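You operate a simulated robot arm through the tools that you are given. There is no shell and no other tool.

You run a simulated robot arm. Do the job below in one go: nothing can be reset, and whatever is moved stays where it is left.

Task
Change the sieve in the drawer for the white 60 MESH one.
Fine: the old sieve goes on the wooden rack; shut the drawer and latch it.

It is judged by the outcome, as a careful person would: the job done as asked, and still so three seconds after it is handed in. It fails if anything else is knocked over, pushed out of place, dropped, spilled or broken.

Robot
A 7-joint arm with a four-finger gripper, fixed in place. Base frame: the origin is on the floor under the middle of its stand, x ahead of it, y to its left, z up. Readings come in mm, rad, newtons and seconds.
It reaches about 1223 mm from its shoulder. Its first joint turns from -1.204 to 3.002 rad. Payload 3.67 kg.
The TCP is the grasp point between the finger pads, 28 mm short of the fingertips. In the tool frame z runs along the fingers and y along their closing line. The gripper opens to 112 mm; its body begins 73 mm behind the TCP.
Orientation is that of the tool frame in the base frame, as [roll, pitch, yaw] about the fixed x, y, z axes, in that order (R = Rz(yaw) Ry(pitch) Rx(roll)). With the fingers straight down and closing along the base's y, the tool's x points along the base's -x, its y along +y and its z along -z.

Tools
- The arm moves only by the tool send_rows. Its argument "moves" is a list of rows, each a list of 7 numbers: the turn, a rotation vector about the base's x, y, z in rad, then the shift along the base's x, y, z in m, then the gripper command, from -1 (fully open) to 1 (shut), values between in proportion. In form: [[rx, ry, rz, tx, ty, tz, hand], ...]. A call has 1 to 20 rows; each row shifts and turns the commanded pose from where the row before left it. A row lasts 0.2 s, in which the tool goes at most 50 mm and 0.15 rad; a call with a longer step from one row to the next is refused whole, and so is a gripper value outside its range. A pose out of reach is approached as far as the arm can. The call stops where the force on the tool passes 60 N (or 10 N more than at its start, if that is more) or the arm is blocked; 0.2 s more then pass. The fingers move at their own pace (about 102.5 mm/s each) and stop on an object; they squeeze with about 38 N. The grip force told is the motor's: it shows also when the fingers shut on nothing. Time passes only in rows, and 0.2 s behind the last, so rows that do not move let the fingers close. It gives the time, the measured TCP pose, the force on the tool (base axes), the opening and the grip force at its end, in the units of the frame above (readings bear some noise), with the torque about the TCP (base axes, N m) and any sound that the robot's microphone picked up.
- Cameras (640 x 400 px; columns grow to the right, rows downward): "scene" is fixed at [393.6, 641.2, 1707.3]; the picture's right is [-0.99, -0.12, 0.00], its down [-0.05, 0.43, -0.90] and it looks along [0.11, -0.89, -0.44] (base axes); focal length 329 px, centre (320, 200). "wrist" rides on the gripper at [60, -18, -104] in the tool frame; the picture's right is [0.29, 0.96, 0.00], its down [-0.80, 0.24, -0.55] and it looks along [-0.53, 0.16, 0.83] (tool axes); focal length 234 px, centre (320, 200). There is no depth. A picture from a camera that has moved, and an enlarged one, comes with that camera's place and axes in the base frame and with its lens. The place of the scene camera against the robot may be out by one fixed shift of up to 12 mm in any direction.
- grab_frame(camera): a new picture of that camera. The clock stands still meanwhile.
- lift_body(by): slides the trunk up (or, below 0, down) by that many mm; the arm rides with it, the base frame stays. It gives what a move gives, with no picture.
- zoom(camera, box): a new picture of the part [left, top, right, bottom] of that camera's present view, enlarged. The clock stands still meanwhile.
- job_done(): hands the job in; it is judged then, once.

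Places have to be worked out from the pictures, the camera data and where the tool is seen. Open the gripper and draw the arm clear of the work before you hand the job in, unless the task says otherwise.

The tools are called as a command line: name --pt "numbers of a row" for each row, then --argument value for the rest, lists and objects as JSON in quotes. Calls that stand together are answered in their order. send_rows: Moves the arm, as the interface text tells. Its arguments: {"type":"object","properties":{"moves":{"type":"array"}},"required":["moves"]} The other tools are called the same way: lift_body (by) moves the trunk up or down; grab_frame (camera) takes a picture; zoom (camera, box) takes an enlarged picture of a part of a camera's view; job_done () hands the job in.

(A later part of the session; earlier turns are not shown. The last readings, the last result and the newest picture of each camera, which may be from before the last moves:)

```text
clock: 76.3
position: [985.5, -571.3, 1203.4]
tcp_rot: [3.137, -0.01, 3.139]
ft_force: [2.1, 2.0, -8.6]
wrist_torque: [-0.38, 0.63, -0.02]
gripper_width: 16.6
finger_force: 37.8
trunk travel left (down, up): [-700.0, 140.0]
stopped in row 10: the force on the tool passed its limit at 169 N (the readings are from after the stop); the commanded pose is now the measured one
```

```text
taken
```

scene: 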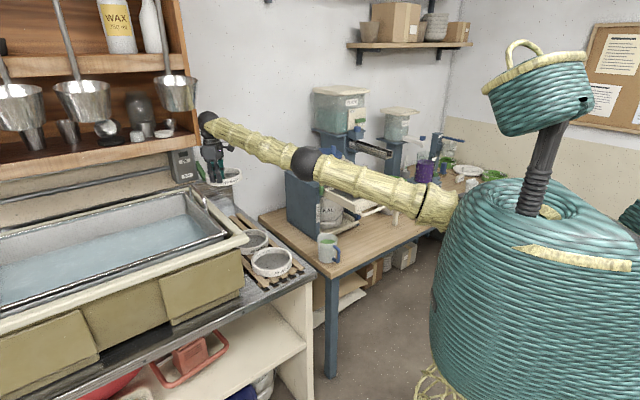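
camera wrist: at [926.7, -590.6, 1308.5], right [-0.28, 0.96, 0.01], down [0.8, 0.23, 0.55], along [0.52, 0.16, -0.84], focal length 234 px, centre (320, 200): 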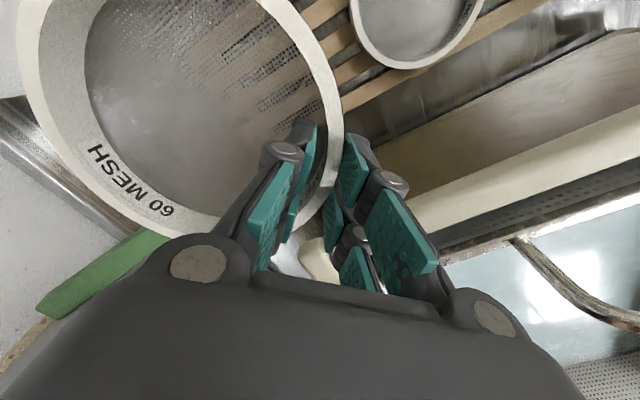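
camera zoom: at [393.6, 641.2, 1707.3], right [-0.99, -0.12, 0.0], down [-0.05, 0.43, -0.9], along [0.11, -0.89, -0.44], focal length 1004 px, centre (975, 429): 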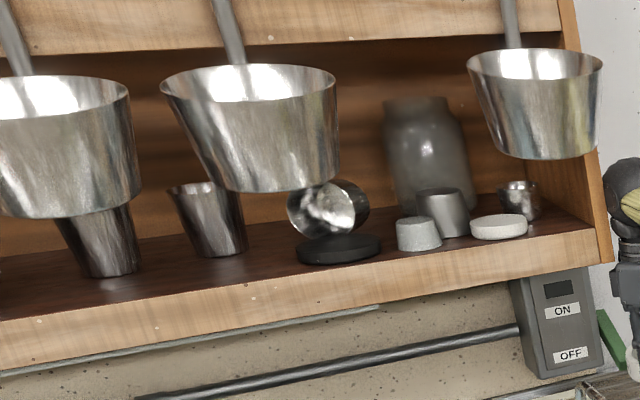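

The call was refused for one too-long step; nothing moved. I resend with shorter steps: down first, then away in -x, then up.

send_rows --pt "0 0 0 0 0 -0.015 1" --pt "0 0 0 0 0 -0.03 1" --pt "0 0 0 -0.015 0 0 1" --pt "0 0 0 -0.03 0 0 1" --pt "0 0 0 -0.035 0 0 1" --pt "0 0 0 -0.035 0 0 1" --pt "0 0 0 -0.035 -0.003 0.01 1" --pt "0 0 0 -0.035 -0.005 0.025 1" --pt "0 0 0 -0.035 -0.005 0.03 1" --pt "0 0 0 -0.035 -0.005 0.03 1"

grab_frame --camera "wrist"

grab_frame --camera "scene"

```text
clock: 78.5
position: [730.2, -584.1, 1254.6]
tcp_rot: [3.139, -0.009, -3.141]
ft_force: [-0.7, 0.6, -1.1]
wrist_torque: [0.05, -0.03, 0.04]
gripper_width: 16.1
finger_force: 37.9
trunk travel left (down, up): [-700.0, 140.0]
```

```text
taken
camera wrist: at [670.5, -603.1, 1360.4], right [-0.29, 0.96, 0.0], down [0.8, 0.24, 0.55], along [0.52, 0.16, -0.84], focal length 234 px, centre (320, 200)
```

wrist: 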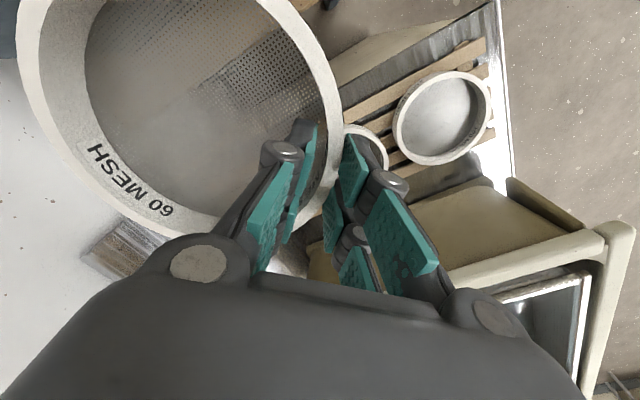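

```text
taken
```

scene: 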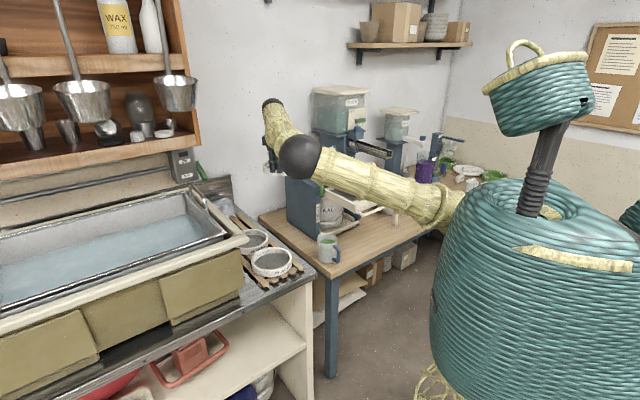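

Free and still holding the 60 MESH level. I carry it back in front of the machine.

send_rows --pt "-0.006 -0.009 0 -0.02 0 0 1" --pt "0 0 0 -0.035 0 0 1" --pt "0 0 0 -0.04 0 0 1" --pt "0 0 0 -0.04 0 0 1" --pt "0 0 0 -0.04 -0.002 0 1" --pt "0 0 0 -0.04 -0.002 -0.005 1" --pt "0 0 0 -0.04 -0.004 -0.01 1" --pt "0 0 0 -0.04 -0.004 -0.01 1" --pt "0 0 0 -0.03 -0.004 -0.01 1" --pt "0 0 0 -0.018 0 -0.01 1"

grab_frame --camera "wrist"

zoom --camera "scene" --box '[280, 130, 400, 230]'

```text
clock: 80.7
position: [387.0, -602.1, 1209.4]
tcp_rot: [-3.139, -0.001, 3.14]
ft_force: [0.2, -0.8, -0.3]
wrist_torque: [0.09, -0.01, 0.01]
gripper_width: 16.3
finger_force: 38.1
trunk travel left (down, up): [-700.0, 140.0]
```

```text
taken
camera wrist: at [329.4, -621.1, 1313.5], right [-0.29, 0.96, 0.0], down [0.8, 0.24, 0.55], along [0.53, 0.16, -0.83], focal length 234 px, centre (320, 200)
```

wrist: 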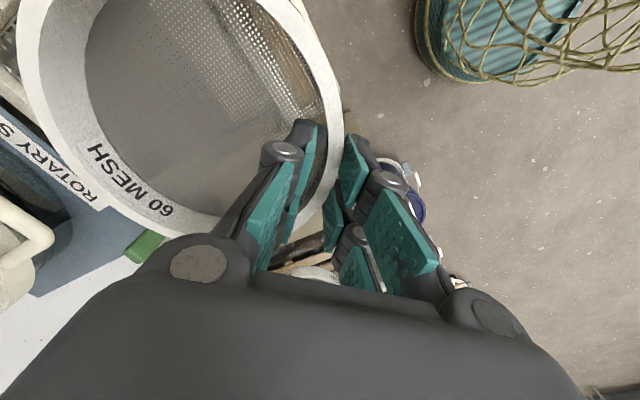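

```text
4.00 times, centred on (340, 180) of scene
camera zoom: at [393.6, 641.2, 1707.3], right [-0.99, -0.12, 0.0], down [-0.05, 0.43, -0.9], along [0.11, -0.89, -0.44], focal length 1318 px, centre (240, 280)
```

zoom: 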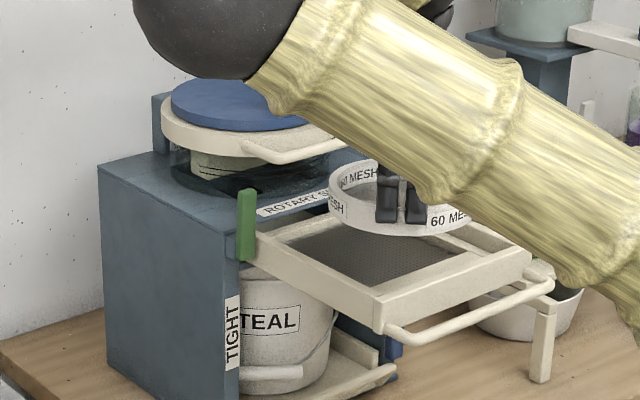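

Everything looks the same as on the way out. I retrace the removal path to just above and in front of the recess and check.

send_rows --pt "0 0 0 0 -0.02 -0.02 1" --pt "0 0 0 0 -0.02 -0.015 1" --pt "0 0 0 0 -0.02 -0.01 1" --pt "0 0 0 0.004 -0.02 -0.005 1" --pt "0 0 0 0.006 -0.02 -0.002 1" --pt "0 0 0 0.008 -0.015 -0.002 1" --pt "0 0 0 0.008 -0.01 -0.004 1"

grab_frame --camera "wrist"

zoom --camera "scene" --box '[300, 150, 390, 220]'

```text
clock: 82.3
position: [417.3, -727.3, 1151.3]
tcp_rot: [-3.137, -0.002, 3.141]
ft_force: [-0.3, -0.3, -1.4]
wrist_torque: [0.06, 0.0, 0.04]
gripper_width: 16.2
finger_force: 38.0
trunk travel left (down, up): [-700.0, 140.0]
```

```text
taken
camera wrist: at [356.8, -745.8, 1255.0], right [-0.29, 0.96, 0.0], down [0.8, 0.24, 0.55], along [0.53, 0.16, -0.83], focal length 234 px, centre (320, 200)
```

wrist: 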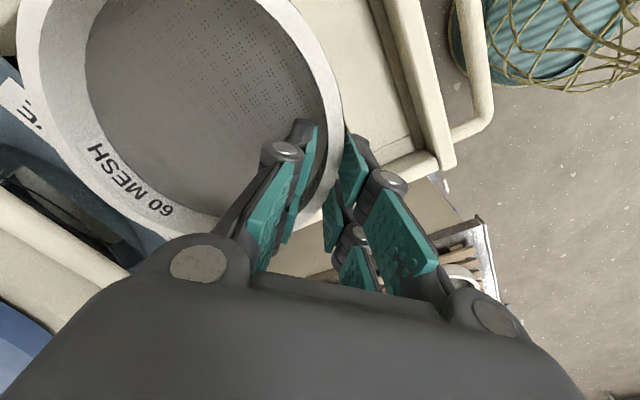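

```text
5.71 times, centred on (345, 185) of scene
camera zoom: at [393.6, 641.2, 1707.3], right [-0.99, -0.12, 0.0], down [-0.05, 0.43, -0.9], along [0.11, -0.89, -0.44], focal length 1882 px, centre (177, 286)
```

zoom: 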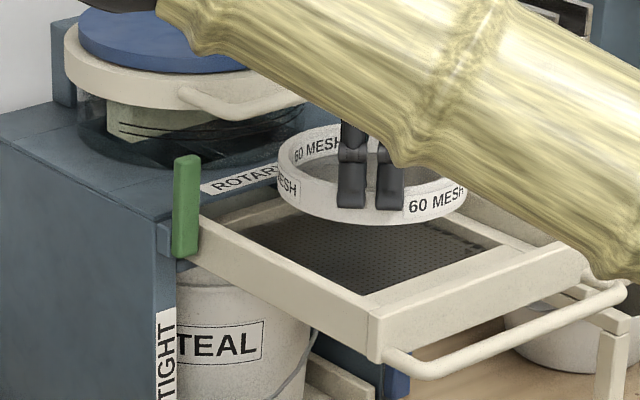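

Sieve is just in front of the hood handle and above the recess. I ease in along n while lowering, keeping below the hood handle.

send_rows --pt "0 0 0 0.002 -0.003 -0.008 1" --pt "0 0 0 0.003 -0.004 -0.008 1" --pt "0 0 0 0.003 -0.004 -0.008 1" --pt "0 0 0 0.002 -0.003 -0.008 1" --pt "0 0 0 0 0 -0.006 1"

grab_frame --camera "wrist"

zoom --camera "scene" --box '[310, 155, 380, 210]'

```text
clock: 83.5
position: [425.7, -740.2, 1114.5]
tcp_rot: [-3.137, -0.001, 3.141]
ft_force: [-0.6, 0.0, -1.7]
wrist_torque: [0.11, 0.01, 0.02]
gripper_width: 16.2
finger_force: 38.0
trunk travel left (down, up): [-700.0, 140.0]
```

```text
taken
camera wrist: at [366.5, -759.1, 1218.7], right [-0.29, 0.96, 0.0], down [0.8, 0.24, 0.55], along [0.53, 0.16, -0.83], focal length 234 px, centre (320, 200)
```

wrist: 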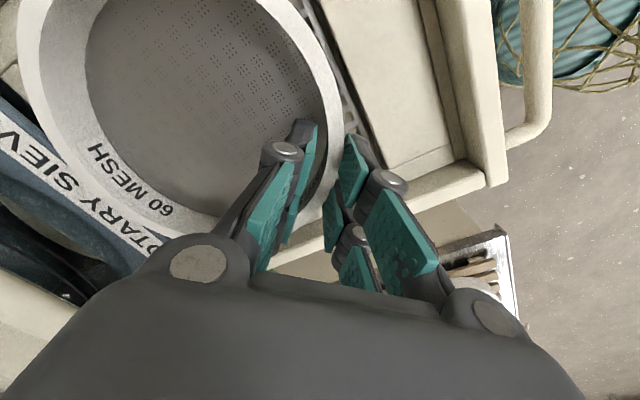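

```text
7.27 times, centred on (345, 182) of scene
camera zoom: at [393.6, 641.2, 1707.3], right [-0.99, -0.12, 0.0], down [-0.05, 0.43, -0.9], along [0.11, -0.89, -0.44], focal length 2396 px, centre (138, 327)
```

zoom: 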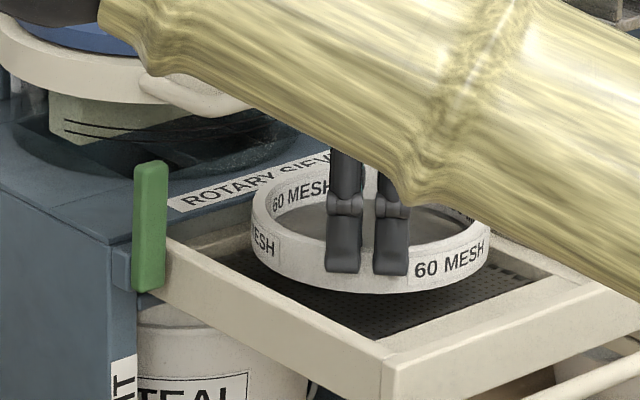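

Position matches where the 80 MESH sat. I lower in small steps into the recess.

send_rows --pt "0 0 0 0.0005 -0.0005 -0.005 1" --pt "0 0 0 0 0 -0.005 1" --pt "0 0 0 0 0 -0.004 1" --pt "0 0 0 0 0 -0.004 1"

grab_frame --camera "wrist"

```text
clock: 84.5
position: [425.5, -741.2, 1094.7]
tcp_rot: [-3.138, 0.001, -3.141]
ft_force: [0.3, -0.2, -1.2]
wrist_torque: [0.09, 0.0, 0.01]
gripper_width: 16.1
finger_force: 38.3
trunk travel left (down, up): [-700.0, 140.0]
```

```text
taken
camera wrist: at [367.3, -759.6, 1199.7], right [-0.29, 0.96, 0.0], down [0.8, 0.24, 0.55], along [0.53, 0.16, -0.83], focal length 234 px, centre (320, 200)
```

wrist: 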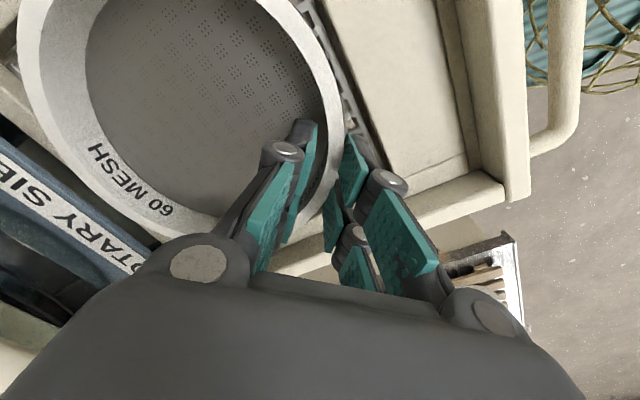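

No contact yet at 1094.7; the seated height should be about 1090. I go down in 2 mm steps watching the force.

send_rows --pt "0 0 0 0 0 -0.002 1" --pt "0 0 0 0 0 -0.0015 1"

```text
clock: 85.1
position: [427.2, -740.8, 1092.4]
tcp_rot: [-3.137, -0.001, -3.14]
ft_force: [0.5, 0.6, -1.9]
wrist_torque: [0.06, 0.0, 0.02]
gripper_width: 16.2
finger_force: 37.9
trunk travel left (down, up): [-700.0, 140.0]
```

send_rows --pt "0 0 0 0 0 -0.0015 1" --pt "0 0 0 0 0 -0.0015 1"

```text
clock: 85.7
position: [425.3, -741.0, 1089.5]
tcp_rot: [-3.138, 0.001, -3.141]
ft_force: [-0.2, -0.4, 1.9]
wrist_torque: [-0.35, 0.18, 0.02]
gripper_width: 16.1
finger_force: 38.1
trunk travel left (down, up): [-700.0, 140.0]
```

Contact begins (torque -0.35). One more small step to seat it.

send_rows --pt "0 0 0 0 0 -0.0012 1" --pt "0 0 0 0 0 -0.0008 1"

grab_frame --camera "wrist"

zoom --camera "scene" --box '[310, 155, 380, 210]'

```text
clock: 86.3
position: [425.8, -740.5, 1089.6]
tcp_rot: [-3.137, 0.0, 3.141]
ft_force: [2.6, -3.3, 17.1]
wrist_torque: [-0.42, 0.89, 0.21]
gripper_width: 16.5
finger_force: 38.0
trunk travel left (down, up): [-700.0, 140.0]
```

```text
taken
camera wrist: at [366.8, -758.7, 1193.7], right [-0.29, 0.96, -0.01], down [0.8, 0.24, 0.55], along [0.53, 0.15, -0.83], focal length 234 px, centre (320, 200)
```

wrist: 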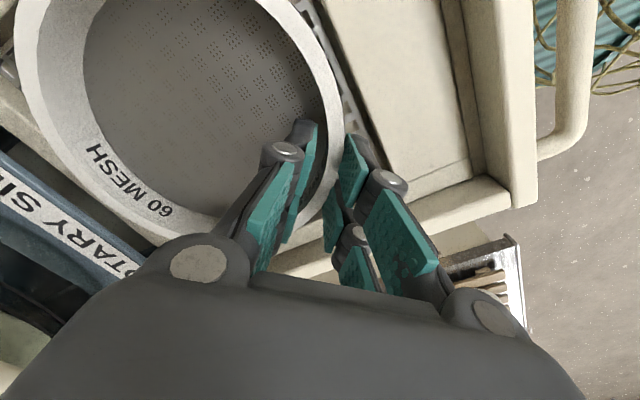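

```text
7.27 times, centred on (345, 182) of scene
camera zoom: at [393.6, 641.2, 1707.3], right [-0.99, -0.12, 0.0], down [-0.05, 0.43, -0.9], along [0.11, -0.89, -0.44], focal length 2396 px, centre (138, 327)
```

zoom: 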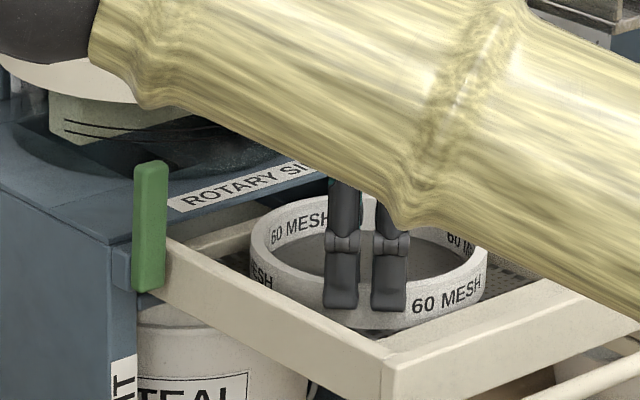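

It is resting on the recess floor at the same TCP height as the 80 did (1090), with a slightly uneven load. I ease off, open, and rise.

send_rows --pt "0 0 0 0 0 0.001 1" --pt "0 0 0 0 0 0 0.6" --pt "0 0 0 0 0 0 0.2" --pt "0 0 0 0 0 0 0.2" --pt "0 0 0 0 0 0.01 0.2" --pt "0 0 0 0 0 0.02 0.2" --pt "0 0 0 0 0 0.03 0.2"

grab_frame --camera "wrist"

zoom --camera "scene" --box '[310, 155, 380, 210]'

```text
clock: 87.9
position: [425.8, -739.6, 1150.3]
tcp_rot: [-3.136, 0.0, 3.141]
ft_force: [-0.2, -0.7, 0.7]
wrist_torque: [0.0, -0.02, 0.01]
gripper_width: 44.6
finger_force: 0.0
trunk travel left (down, up): [-700.0, 140.0]
```

```text
taken
camera wrist: at [366.0, -758.1, 1254.4], right [-0.29, 0.96, 0.0], down [0.8, 0.24, 0.55], along [0.53, 0.16, -0.83], focal length 234 px, centre (320, 200)
```

wrist: 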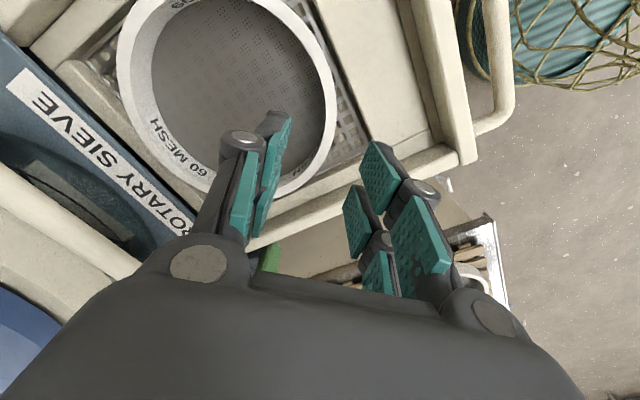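

```text
7.27 times, centred on (345, 182) of scene
camera zoom: at [393.6, 641.2, 1707.3], right [-0.99, -0.12, 0.0], down [-0.05, 0.43, -0.9], along [0.11, -0.89, -0.44], focal length 2396 px, centre (138, 327)
```

zoom: 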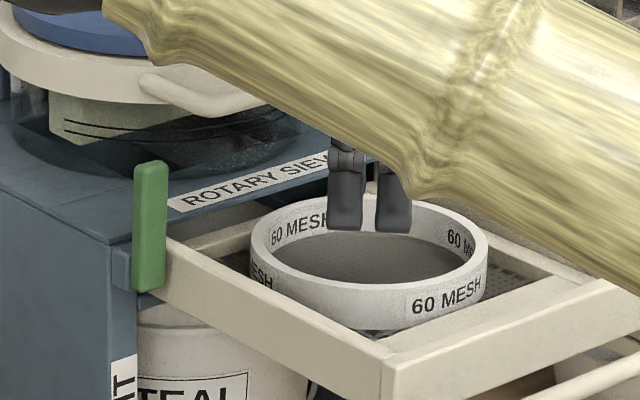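

Released. I rise and swing to the robot-side viewpoint to verify the 60 MESH sits flat inside the recess.

send_rows --pt "0 0 0 -0.005 0 0.03 0.2" --pt "0 0 0 -0.01 0 0.03 0.2" --pt "0 0 -0.131 -0.013 -0.003 0.018 0.2" --pt "0 0 -0.131 -0.013 -0.003 0 0.2" --pt "0 0 -0.131 -0.013 -0.003 0 -1" --pt "0 0 -0.131 -0.013 -0.003 0 -1" --pt "0 0 -0.131 -0.013 -0.003 0 -1" --pt "0 0 -0.131 -0.011 -0.003 0 -1"

grab_frame --camera "wrist"

zoom --camera "wrist" --box '[230, 120, 390, 260]'

zoom --camera "wrist" --box '[220, 0, 480, 150]'

```text
clock: 89.7
position: [335.7, -759.3, 1225.6]
tcp_rot: [-3.138, -0.001, 2.353]
ft_force: [-0.7, 0.2, -0.5]
wrist_torque: [0.01, 0.01, -0.01]
gripper_width: 111.9
finger_force: 0.0
trunk travel left (down, up): [-700.0, 140.0]
```

```text
taken
camera wrist: at [281.3, -729.8, 1329.1], right [0.48, 0.88, 0.0], down [0.73, -0.4, 0.55], along [0.48, -0.26, -0.83], focal length 234 px, centre (320, 200)
```

wrist: 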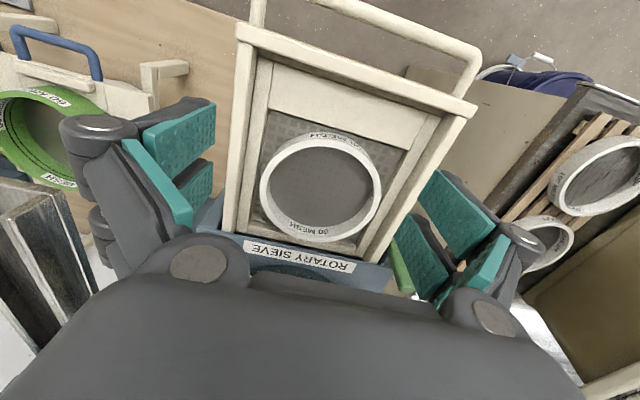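

```text
2.86 times, centred on (310, 190) of wrist
camera zoom: at [281.3, -729.8, 1329.1], right [0.48, 0.88, 0.0], down [0.73, -0.4, 0.55], along [0.48, -0.26, -0.83], focal length 669 px, centre (349, 229)
```

zoom: 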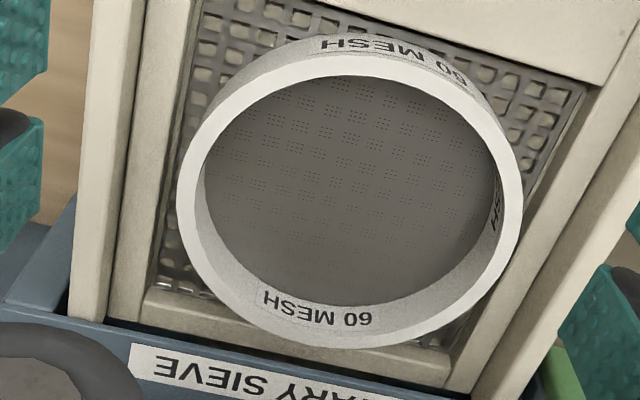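

```text
2.46 times, centred on (350, 75) of wrist
camera zoom: at [281.3, -729.8, 1329.1], right [0.48, 0.88, 0.0], down [0.73, -0.4, 0.55], along [0.48, -0.26, -0.83], focal length 576 px, centre (246, 508)
```

zoom: 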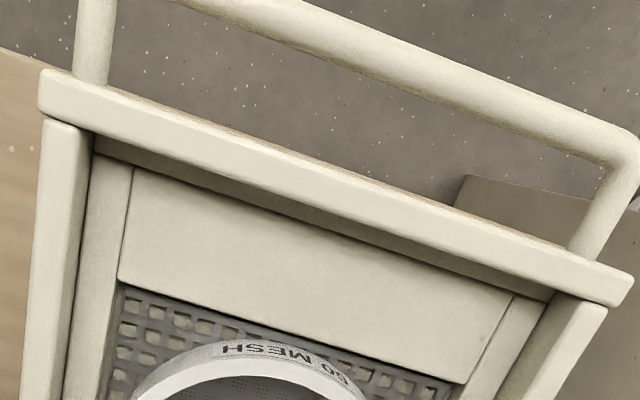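

The 60 MESH sits squarely in the recess and the bar is at N≈128. Now I return above the bar with the jaws closing along n to push the drawer in.

send_rows --pt "0 0 0.131 -0.0043 0.0071 0 -1" --pt "0 0 0.131 -0.0043 0.0071 0 0.28" --pt "0 0 0.131 -0.0043 0.0071 0 0.28" --pt "0 0 0.131 -0.0043 0.0071 0 0.28" --pt "0 0 0.131 -0.0043 0.0071 -0.005 0.28" --pt "0 0 0.131 -0.0043 0.0071 -0.006 0.28" --pt "0 0 0.131 -0.0043 0.0071 -0.006 0.28" --pt "0 0 0.131 -0.0043 0.0071 -0.006 0.28" --pt "0 0 0.131 -0.0043 0.0071 -0.006 0.28" --pt "0 0 0.131 -0.0043 0.0071 -0.006 0.28" --pt "0 0 0.131 -0.0043 0.0071 -0.006 0.28" --pt "0 0 0.131 -0.0043 0.0071 -0.004 0.28"

grab_frame --camera "wrist"

```text
clock: 92.3
position: [282.9, -673.9, 1180.2]
tcp_rot: [-3.137, -0.002, -2.352]
ft_force: [-1.1, 0.1, 0.5]
wrist_torque: [-0.04, -0.02, 0.0]
gripper_width: 40.4
finger_force: 0.1
trunk travel left (down, up): [-700.0, 140.0]
```

```text
taken
camera wrist: at [254.1, -729.0, 1286.5], right [-0.88, 0.47, 0.0], down [0.39, 0.74, 0.55], along [0.26, 0.49, -0.83], focal length 234 px, centre (320, 200)
```

wrist: 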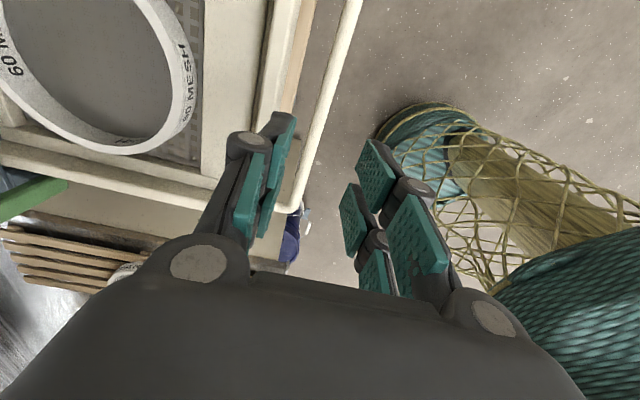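

Same alignment as the previous grip. I descend, close on the bar, and push the drawer in ~95 mm first.

send_rows --pt "0 0 0 0 0 -0.03 0.28" --pt "0 0 0 0 0 -0.03 0.28" --pt "0 0 0 0 0 -0.03 0.28" --pt "0 0 0 0 0 -0.025 0.28" --pt "0 0 0 0 0 -0.018 0.28" --pt "0 0 0 0 0 0 1" --pt "0 0 0 0 0 0 1" --pt "0 0 0 0 0 0 1"

grab_frame --camera "wrist"

```text
clock: 94.1
position: [284.1, -675.0, 1046.1]
tcp_rot: [-3.139, 0.001, -2.355]
ft_force: [-0.8, 0.0, -7.2]
wrist_torque: [-0.47, 0.45, -0.18]
gripper_width: 12.6
finger_force: 45.2
trunk travel left (down, up): [-700.0, 140.0]
```

```text
taken
camera wrist: at [255.0, -730.9, 1150.0], right [-0.88, 0.47, 0.0], down [0.39, 0.73, 0.55], along [0.26, 0.49, -0.83], focal length 234 px, centre (320, 200)
```

wrist: 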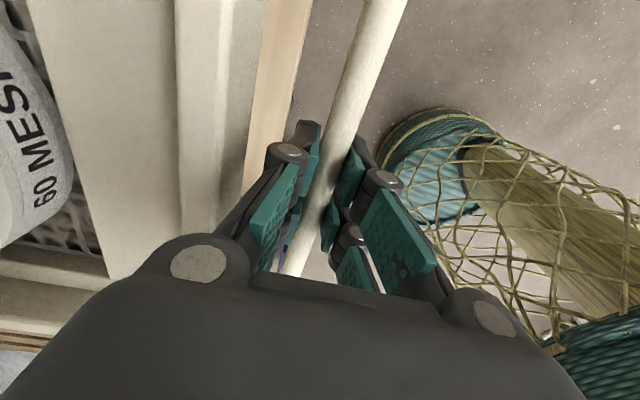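

Bar gripped at N≈129. I push inward along n at ~9 mm per row.

send_rows --pt "0 0 0 0.004 -0.004 0 1" --pt "0 0 0 0.0067 -0.0067 0 1" --pt "0 0 0 0.0067 -0.0067 0 1" --pt "0 0 0 0.0067 -0.0067 0 1" --pt "0 0 0 0.0067 -0.0067 0 1" --pt "0 0 0 0.0067 -0.0067 0 1" --pt "0 0 0 0.0067 -0.0067 0 1" --pt "0 0 0 0.0067 -0.0067 0 1" --pt "0 0 0 0.0067 -0.0067 0 1" --pt "0 0 0 0.0067 -0.0067 0 1" --pt "0 0 0 0.0067 -0.0067 0 1"

zoom --camera "scene" --box '[280, 130, 400, 230]'

```text
clock: 96.5
position: [357.5, -748.4, 1045.8]
tcp_rot: [3.141, 0.003, -2.352]
ft_force: [4.9, 5.2, -34.1]
wrist_torque: [-0.06, 0.04, -0.3]
gripper_width: 12.5
finger_force: 44.7
trunk travel left (down, up): [-700.0, 140.0]
```

```text
4.00 times, centred on (340, 180) of scene
camera zoom: at [393.6, 641.2, 1707.3], right [-0.99, -0.12, 0.0], down [-0.05, 0.43, -0.9], along [0.11, -0.89, -0.44], focal length 1318 px, centre (240, 280)
```

zoom: 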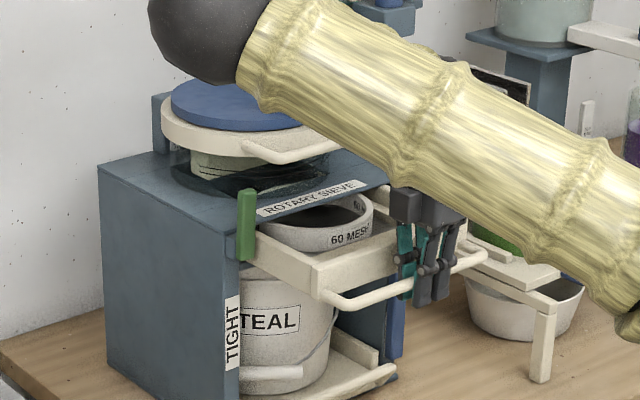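

Drawer is half in; a vertical preload (-34 N) has built up, so I release (40 mm), tilt the gripper back 45° about the bar to stay clear of the hood handle, and regrip.

send_rows --pt "0 0 0 0 0 0 0.28" --pt "0 0 0 0 0 0 0.28" --pt "-0.0925 -0.0925 0 0 0 0 0.28" --pt "-0.0925 -0.0925 0 0 0 0 0.28" --pt "-0.0925 -0.0925 0 0 0 0 0.28" --pt "-0.0925 -0.0925 0 0 0 0 0.28" --pt "-0.0925 -0.0925 0 0 0 0 0.28" --pt "-0.0925 -0.0925 0 0 0 0 0.28"

grab_frame --camera "wrist"

zoom --camera "scene" --box '[280, 130, 400, 230]'

```text
clock: 98.3
position: [354.6, -746.6, 1047.9]
tcp_rot: [-2.351, -0.002, -2.355]
ft_force: [0.2, -1.3, 0.6]
wrist_torque: [0.01, -0.01, 0.0]
gripper_width: 40.2
finger_force: 0.1
trunk travel left (down, up): [-700.0, 140.0]
```

```text
taken
camera wrist: at [269.7, -745.4, 1134.5], right [-0.68, 0.27, -0.68], down [0.17, 0.96, 0.22], along [0.71, 0.04, -0.7], focal length 234 px, centre (320, 200)
```

wrist: 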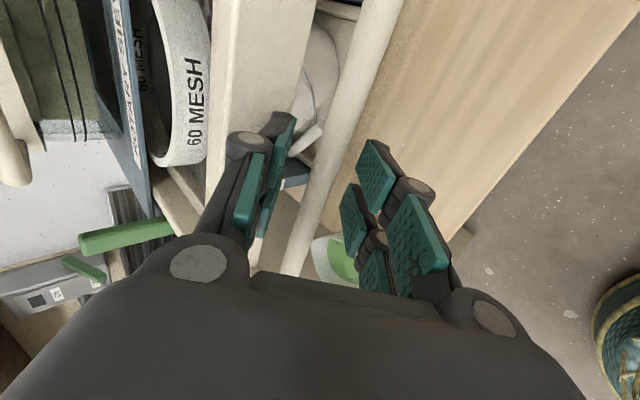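

```text
4.00 times, centred on (340, 180) of scene
camera zoom: at [393.6, 641.2, 1707.3], right [-0.99, -0.12, 0.0], down [-0.05, 0.43, -0.9], along [0.11, -0.89, -0.44], focal length 1318 px, centre (240, 280)
```

zoom: 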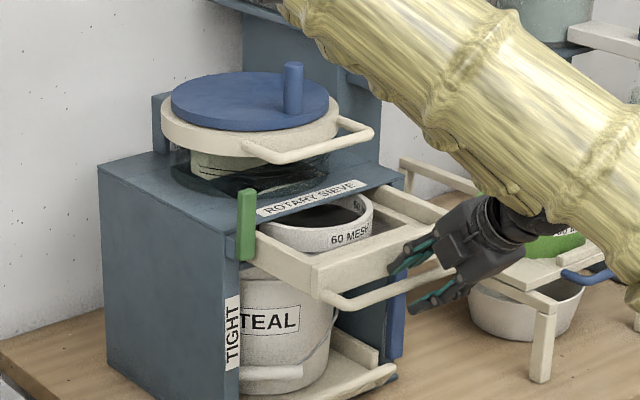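

The 45° posture is good and the bar is between the jaws. I close and push inward about 60 mm.

send_rows --pt "0 0 0 0 0 0 0.7" --pt "0 0 0 0 0 0 1" --pt "0 0 0 0 0 0 1" --pt "0 0 0 0.004 -0.004 0 1" --pt "0 0 0 0.0067 -0.0067 0 1" --pt "0 0 0 0.0067 -0.0067 0 1" --pt "0 0 0 0.0067 -0.0067 0 1" --pt "0 0 0 0.0067 -0.0067 0 1" --pt "0 0 0 0.0067 -0.0067 0 1" --pt "0 0 0 0.0067 -0.0067 0 1"

zoom --camera "scene" --box '[280, 130, 400, 230]'

```text
clock: 100.5
position: [399.2, -788.6, 1047.5]
tcp_rot: [-2.352, -0.002, -2.356]
ft_force: [-3.7, -5.4, 8.5]
wrist_torque: [-0.04, -0.06, -0.12]
gripper_width: 13.0
finger_force: 45.0
trunk travel left (down, up): [-700.0, 140.0]
```

```text
4.00 times, centred on (340, 180) of scene
camera zoom: at [393.6, 641.2, 1707.3], right [-0.99, -0.12, 0.0], down [-0.05, 0.43, -0.9], along [0.11, -0.89, -0.44], focal length 1318 px, centre (240, 280)
```

zoom: 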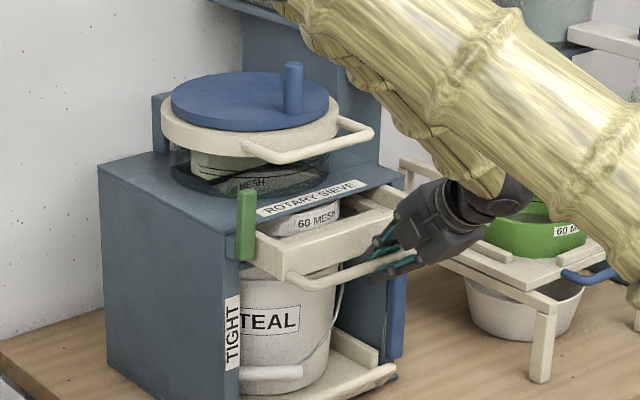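

Going in smoothly. I push the next 50 mm, then slow to small steps.

send_rows --pt "0 0 0 0.006 -0.006 0 1" --pt "0 0 0 0.006 -0.006 0 1" --pt "0 0 0 0.006 -0.006 0 1" --pt "0 0 0 0.006 -0.006 0 1" --pt "0 0 0 0.006 -0.006 0 1" --pt "0 0 0 0.005 -0.005 0 1"

zoom --camera "scene" --box '[290, 140, 380, 220]'

```text
clock: 101.9
position: [432.8, -824.0, 1049.7]
tcp_rot: [-2.352, 0.0, -2.354]
ft_force: [-0.7, -1.1, 2.5]
wrist_torque: [-0.06, 0.07, -0.35]
gripper_width: 13.1
finger_force: 44.4
trunk travel left (down, up): [-700.0, 140.0]
```

```text
5.00 times, centred on (335, 180) of scene
camera zoom: at [393.6, 641.2, 1707.3], right [-0.99, -0.12, 0.0], down [-0.05, 0.43, -0.9], along [0.11, -0.89, -0.44], focal length 1647 px, centre (245, 300)
```

zoom: 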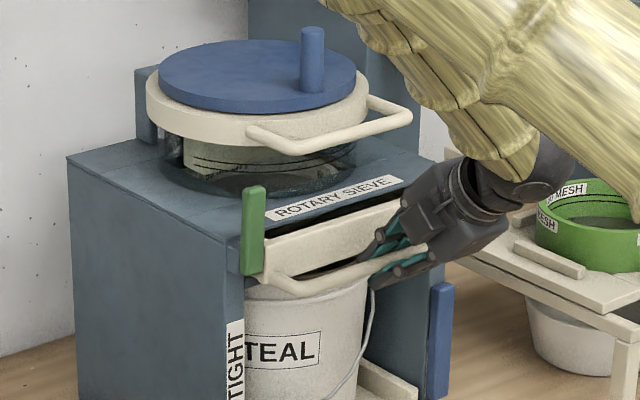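

About 10 mm to go. Small 3 mm steps until the drawer bottoms out.

send_rows --pt "0 0 0 0.002 -0.002 0 1" --pt "0 0 0 0.002 -0.002 0 1" --pt "0 0 0 0.002 -0.002 0 1"

zoom --camera "scene" --box '[300, 160, 370, 210]'

```text
clock: 102.7
position: [439.3, -831.7, 1048.2]
tcp_rot: [-2.353, 0.001, -2.356]
ft_force: [-2.7, -2.2, 1.4]
wrist_torque: [0.26, -0.28, 0.21]
gripper_width: 12.8
finger_force: 45.0
trunk travel left (down, up): [-700.0, 140.0]
```

```text
8.00 times, centred on (335, 185) of scene
camera zoom: at [393.6, 641.2, 1707.3], right [-0.99, -0.12, 0.0], down [-0.05, 0.43, -0.9], along [0.11, -0.89, -0.44], focal length 2635 px, centre (200, 320)
```

zoom: 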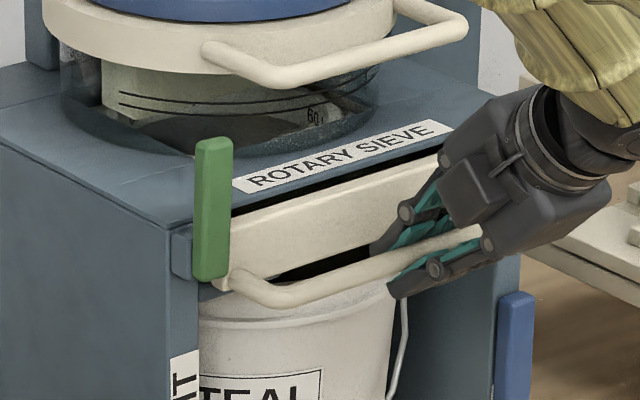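

Nearly flush, no stop felt yet. Two more 2 mm steps.

send_rows --pt "0 0 0 0.0014 -0.0014 0 1" --pt "0 0 0 0.0014 -0.0014 0 1"

```text
clock: 103.3
position: [441.2, -832.2, 1047.5]
tcp_rot: [-2.355, 0.0, -2.355]
ft_force: [-10.9, 9.0, -2.0]
wrist_torque: [0.63, -0.48, 0.75]
gripper_width: 12.9
finger_force: 45.0
trunk travel left (down, up): [-700.0, 140.0]
```

A resisting force (~14 N) shows the drawer bottoming out. One more 1 mm nudge to be sure, then release and back off along the finger direction.

send_rows --pt "0 0 0 0.0008 -0.0008 0 1" --pt "0 0 0 0 0 0 1"

zoom --camera "scene" --box '[315, 165, 375, 205]'

```text
clock: 103.9
position: [440.2, -830.4, 1048.8]
tcp_rot: [-2.355, 0.0, -2.357]
ft_force: [-17.6, 23.7, -7.4]
wrist_torque: [0.45, -0.16, 0.27]
gripper_width: 13.0
finger_force: 44.8
trunk travel left (down, up): [-700.0, 140.0]
```

```text
10.00 times, centred on (345, 185) of scene
camera zoom: at [393.6, 641.2, 1707.3], right [-0.99, -0.12, 0.0], down [-0.05, 0.43, -0.9], along [0.11, -0.89, -0.44], focal length 3294 px, centre (70, 350)
```

zoom: 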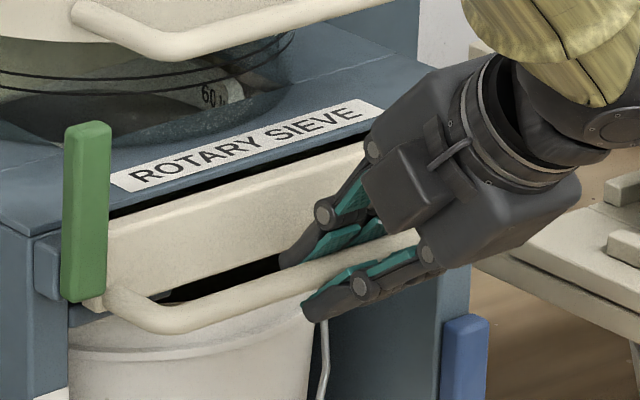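

The drawer is fully home (≈29 N at the stop). I relax, open the jaws and retract along the finger axis.

send_rows --pt "0 0 0 -0.0008 0.0008 0 1" --pt "0 0 0 0 0 0 0.28" --pt "0 0 0 0 0 0 0.28" --pt "0 0 0 -0.005 0.005 0.007 0.28" --pt "0 0 0 -0.01 0.01 0.014 0.28" --pt "0 0 0 -0.014 0.014 0.02 0.28" --pt "0 0 0 -0.014 0.014 0.02 0.28" --pt "0 0 0 -0.014 0.014 0.02 0.28"

grab_frame --camera "wrist"

zoom --camera "scene" --box '[290, 140, 390, 220]'

```text
clock: 105.7
position: [384.8, -774.2, 1130.3]
tcp_rot: [-2.354, 0.001, -2.354]
ft_force: [-0.7, 1.0, 0.5]
wrist_torque: [0.04, 0.02, 0.0]
gripper_width: 40.5
finger_force: 0.1
trunk travel left (down, up): [-700.0, 140.0]
```

```text
taken
camera wrist: at [298.9, -774.5, 1217.0], right [-0.68, 0.27, -0.68], down [0.17, 0.96, 0.22], along [0.71, 0.04, -0.7], focal length 234 px, centre (320, 200)
```

wrist: 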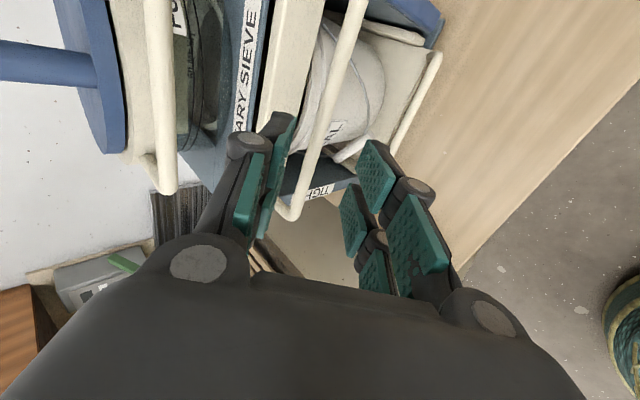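

```text
5.00 times, centred on (340, 180) of scene
camera zoom: at [393.6, 641.2, 1707.3], right [-0.99, -0.12, 0.0], down [-0.05, 0.43, -0.9], along [0.11, -0.89, -0.44], focal length 1647 px, centre (220, 300)
```

zoom: 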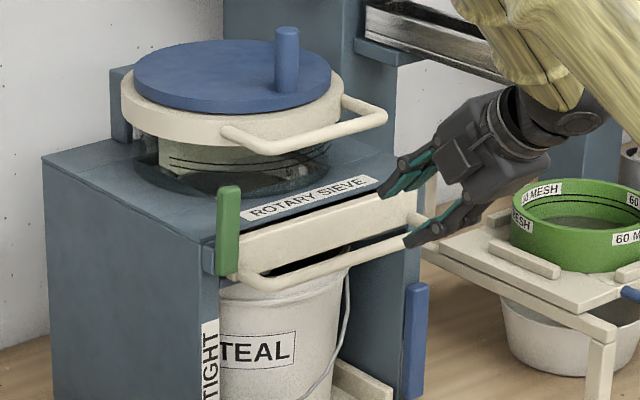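

The drawer is flush. Now the green latch: I level the gripper (closing axis vertical), shut the fingers and move in front of and beyond the latch on its outer (+e) side.

send_rows --pt "-0.0925 -0.0925 0 -0.0035 0.0035 0 0.6" --pt "-0.0925 -0.0925 0 -0.0035 0.0035 0 1" --pt "-0.0925 -0.0925 0 -0.0035 0.0035 0 1" --pt "-0.0925 -0.0925 0 -0.0035 0.0035 0 1" --pt "-0.0925 -0.0925 0 -0.0035 0.0035 0 1" --pt "-0.0925 -0.0925 0 -0.0035 0.0035 0 1" --pt "0 0 0 0.02 0.02 0.001 1" --pt "0 0 0 0.023 0.023 0.001 1" --pt "0 0 0 0.023 0.023 0.001 1" --pt "0 0 0 0.023 0.023 0.001 1" --pt "0 0 0 0.023 0.023 0.002 1" --pt "0 0 0 0.023 0.023 0.002 1"

grab_frame --camera "wrist"

grab_frame --camera "scene"

```text
clock: 108.3
position: [500.3, -615.0, 1138.5]
tcp_rot: [-1.566, -0.002, -2.357]
ft_force: [-0.4, -0.4, 0.5]
wrist_torque: [0.03, 0.0, -0.04]
gripper_width: 0.0
finger_force: 35.9
trunk travel left (down, up): [-700.0, 140.0]
```

```text
taken
camera wrist: at [385.3, -585.2, 1156.2], right [-0.2, -0.21, -0.96], down [0.17, 0.95, -0.24], along [0.96, -0.22, -0.16], focal length 234 px, centre (320, 200)
```

wrist: 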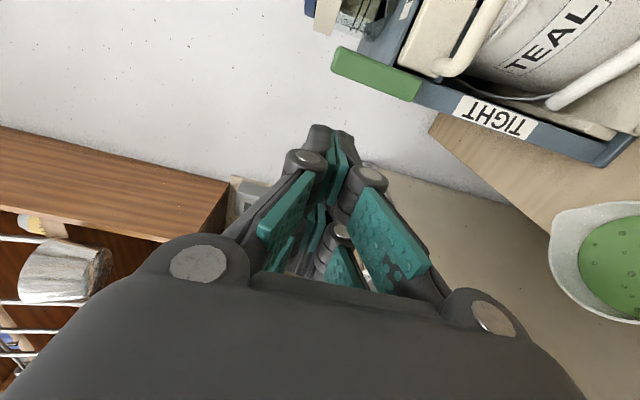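

```text
taken
```

scene: 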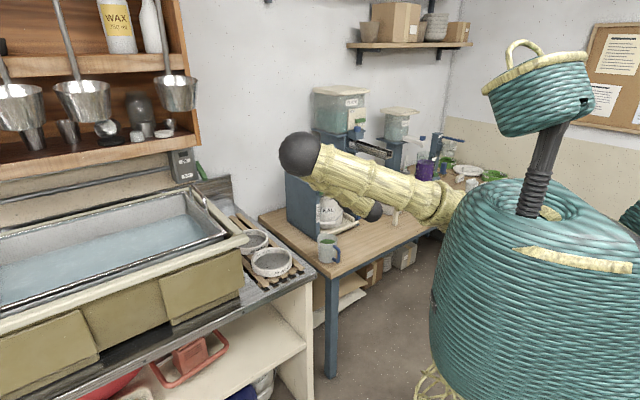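

The latch stands vertical at E≈129 (z 1058–1142). I advance the closed fingers beside it (E≈182, tips to N≈394).

send_rows --pt "0 0 0 0.015 -0.015 0 1" --pt "0 0 0 0.015 -0.015 0 1" --pt "0 0 0 0.015 -0.015 0 1" --pt "0 0 0 0.015 -0.015 0 1" --pt "0 0 0 0.015 -0.015 0 1" --pt "0 0 0 0.014 -0.014 0 1"

grab_frame --camera "wrist"

zoom --camera "scene" --box '[270, 120, 400, 230]'

```text
clock: 109.7
position: [588.7, -710.4, 1137.3]
tcp_rot: [-1.569, 0.001, -2.358]
ft_force: [-0.7, -0.7, 0.1]
wrist_torque: [-0.02, 0.01, 0.01]
gripper_width: 0.0
finger_force: 35.8
trunk travel left (down, up): [-700.0, 140.0]
```

```text
taken
camera wrist: at [473.3, -678.8, 1155.9], right [-0.2, -0.21, -0.96], down [0.17, 0.96, -0.24], along [0.96, -0.21, -0.16], focal length 234 px, centre (320, 200)
```

wrist: 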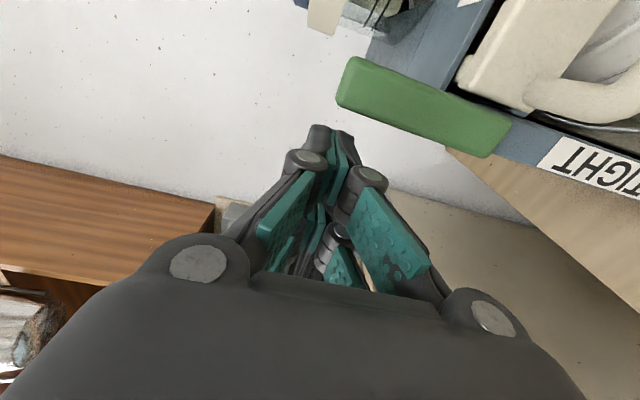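

```text
3.64 times, centred on (335, 175) of scene
camera zoom: at [393.6, 641.2, 1707.3], right [-0.99, -0.12, 0.0], down [-0.05, 0.43, -0.9], along [0.11, -0.89, -0.44], focal length 1198 px, centre (266, 291)
```

zoom: 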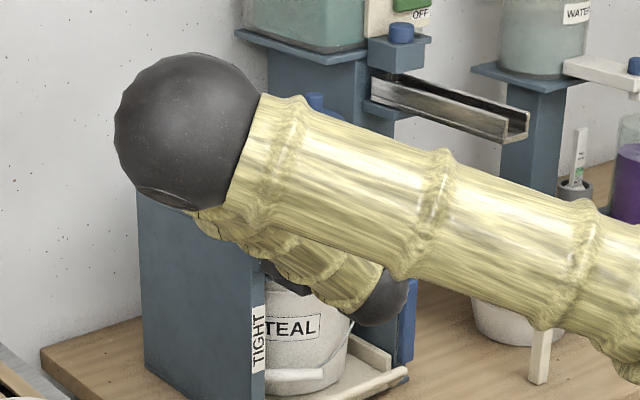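

Fingers are beside the latch. I push it toward -e and follow its arc down about 60°.

send_rows --pt "0 0 0 -0.0071 -0.0071 0 1" --pt "0 0 0 -0.005 -0.005 0 1" --pt "0 0 0 -0.0055 -0.0055 0.0005 1" --pt "0 0 0 -0.0043 -0.0043 -0.0005 1" --pt "0 0 0 -0.0043 -0.0043 -0.002 1" --pt "0 0 0 -0.0043 -0.0043 -0.0025 1" --pt "0 0 0 -0.0035 -0.0035 -0.003 1" --pt "0 0 0 -0.0035 -0.0035 -0.004 1" --pt "0 0 0 -0.0035 -0.0035 -0.004 1"

grab_frame --camera "wrist"

zoom --camera "scene" --box '[290, 150, 370, 215]'

```text
clock: 111.7
position: [548.2, -748.6, 1121.9]
tcp_rot: [-1.569, -0.001, -2.357]
ft_force: [-0.1, 0.2, 0.3]
wrist_torque: [-0.03, 0.01, -0.01]
gripper_width: 0.0
finger_force: 35.9
trunk travel left (down, up): [-700.0, 140.0]
```

```text
taken
camera wrist: at [432.0, -719.3, 1139.7], right [-0.2, -0.21, -0.96], down [0.17, 0.95, -0.24], along [0.96, -0.21, -0.16], focal length 234 px, centre (320, 200)
```

wrist: 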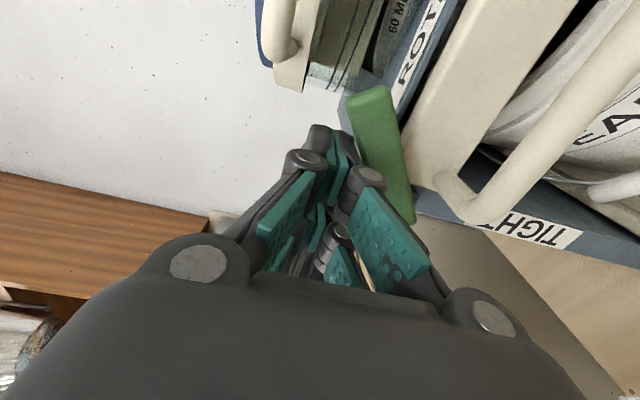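

```text
6.15 times, centred on (330, 182) of scene
camera zoom: at [393.6, 641.2, 1707.3], right [-0.99, -0.12, 0.0], down [-0.05, 0.43, -0.9], along [0.11, -0.89, -0.44], focal length 2027 px, centre (258, 308)
```

zoom: 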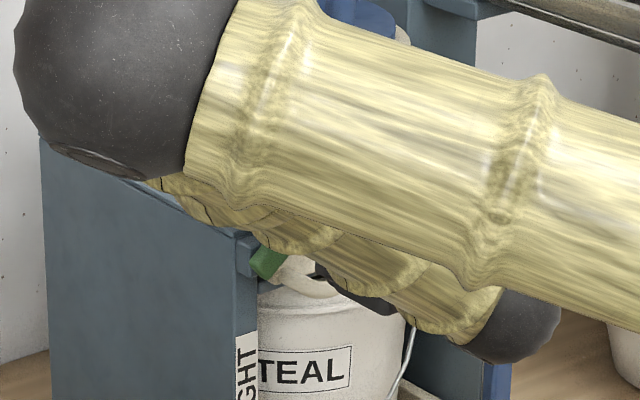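

The latch is ~30° above horizontal now, moving freely. I continue down along the arc.

send_rows --pt "0 0 0 -0.003 -0.003 -0.005 1" --pt "0 0 0 -0.003 -0.003 -0.0055 1" --pt "0 0 0 -0.002 -0.002 -0.0055 1" --pt "0 0 0 -0.001 -0.001 -0.004 1"

grab_frame --camera "wrist"

```text
clock: 112.7
position: [537.9, -759.0, 1102.3]
tcp_rot: [-1.568, 0.0, -2.357]
ft_force: [0.8, 0.1, -0.7]
wrist_torque: [-0.02, -0.04, -0.03]
gripper_width: 0.1
finger_force: 35.3
trunk travel left (down, up): [-700.0, 140.0]
```

```text
taken
camera wrist: at [423.2, -727.9, 1120.0], right [-0.2, -0.21, -0.96], down [0.17, 0.95, -0.24], along [0.96, -0.21, -0.16], focal length 234 px, centre (320, 200)
```

wrist: 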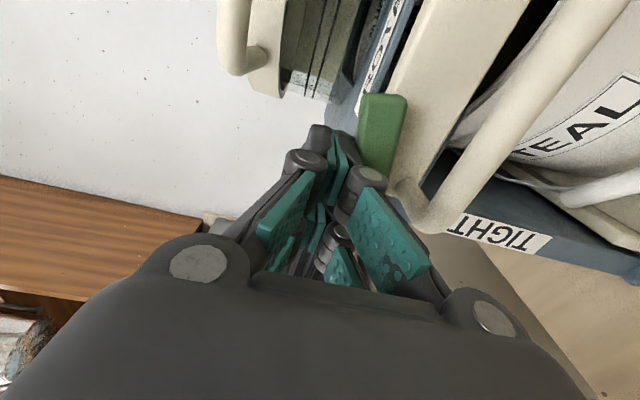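

About 8° left. I press down a few more millimetres, watching for the stop.

send_rows --pt "0 0 0 -0.0007 -0.0007 -0.003 1" --pt "0 0 0 -0.0007 -0.0007 -0.003 1" --pt "0 0 0 0 0 -0.002 1"

grab_frame --camera "wrist"

```text
clock: 113.5
position: [537.3, -759.9, 1093.8]
tcp_rot: [-1.568, -0.001, -2.357]
ft_force: [-0.3, 0.2, 0.3]
wrist_torque: [-0.02, 0.0, 0.02]
gripper_width: 0.0
finger_force: 35.9
trunk travel left (down, up): [-700.0, 140.0]
```

```text
taken
camera wrist: at [421.8, -729.4, 1112.2], right [-0.2, -0.21, -0.96], down [0.17, 0.95, -0.24], along [0.96, -0.21, -0.16], focal length 234 px, centre (320, 200)
```

wrist: 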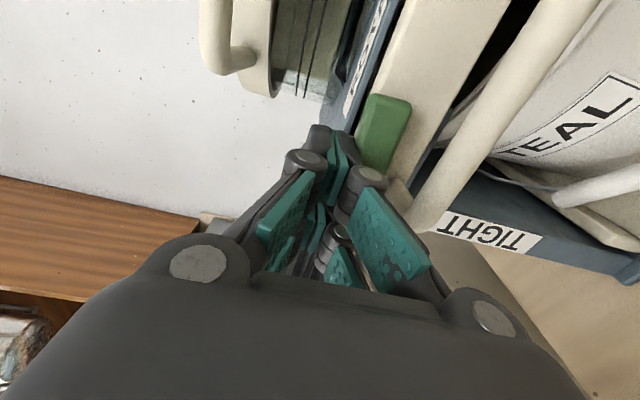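

Nearly horizontal, still no resistance. A couple more small presses to find the stop.

send_rows --pt "0 0 0 0 0 -0.002 1" --pt "0 0 0 0 0 -0.0015 1"

zoom --camera "wrist" --box '[300, 50, 480, 220]'

```text
clock: 114.1
position: [538.4, -760.6, 1090.6]
tcp_rot: [-1.567, 0.0, -2.357]
ft_force: [-0.5, -0.6, 3.0]
wrist_torque: [-0.03, -0.09, 0.01]
gripper_width: 0.0
finger_force: 35.5
trunk travel left (down, up): [-700.0, 140.0]
```

```text
2.35 times, centred on (390, 135) of wrist
camera zoom: at [421.5, -729.6, 1108.5], right [-0.2, -0.21, -0.96], down [0.17, 0.95, -0.24], along [0.96, -0.21, -0.16], focal length 551 px, centre (155, 353)
```

zoom: 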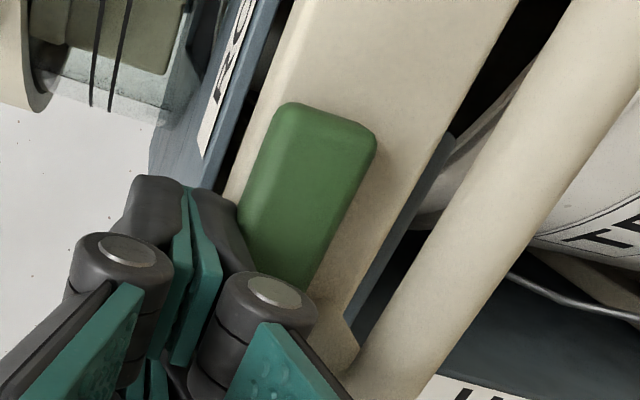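

The latch edges now match the drawer's edge direction to within ~1°, and force just began (3 N). One last 1.5 mm press to seat it.

send_rows --pt "0 0 0 0 0 -0.0015 1" --pt "0 0 0 0 0 0 1"

```text
clock: 114.7
position: [536.8, -759.9, 1090.3]
tcp_rot: [-1.565, 0.0, -2.355]
ft_force: [2.4, -5.7, 14.1]
wrist_torque: [-0.03, -0.26, -0.08]
gripper_width: 0.2
finger_force: 36.1
trunk travel left (down, up): [-700.0, 140.0]
```

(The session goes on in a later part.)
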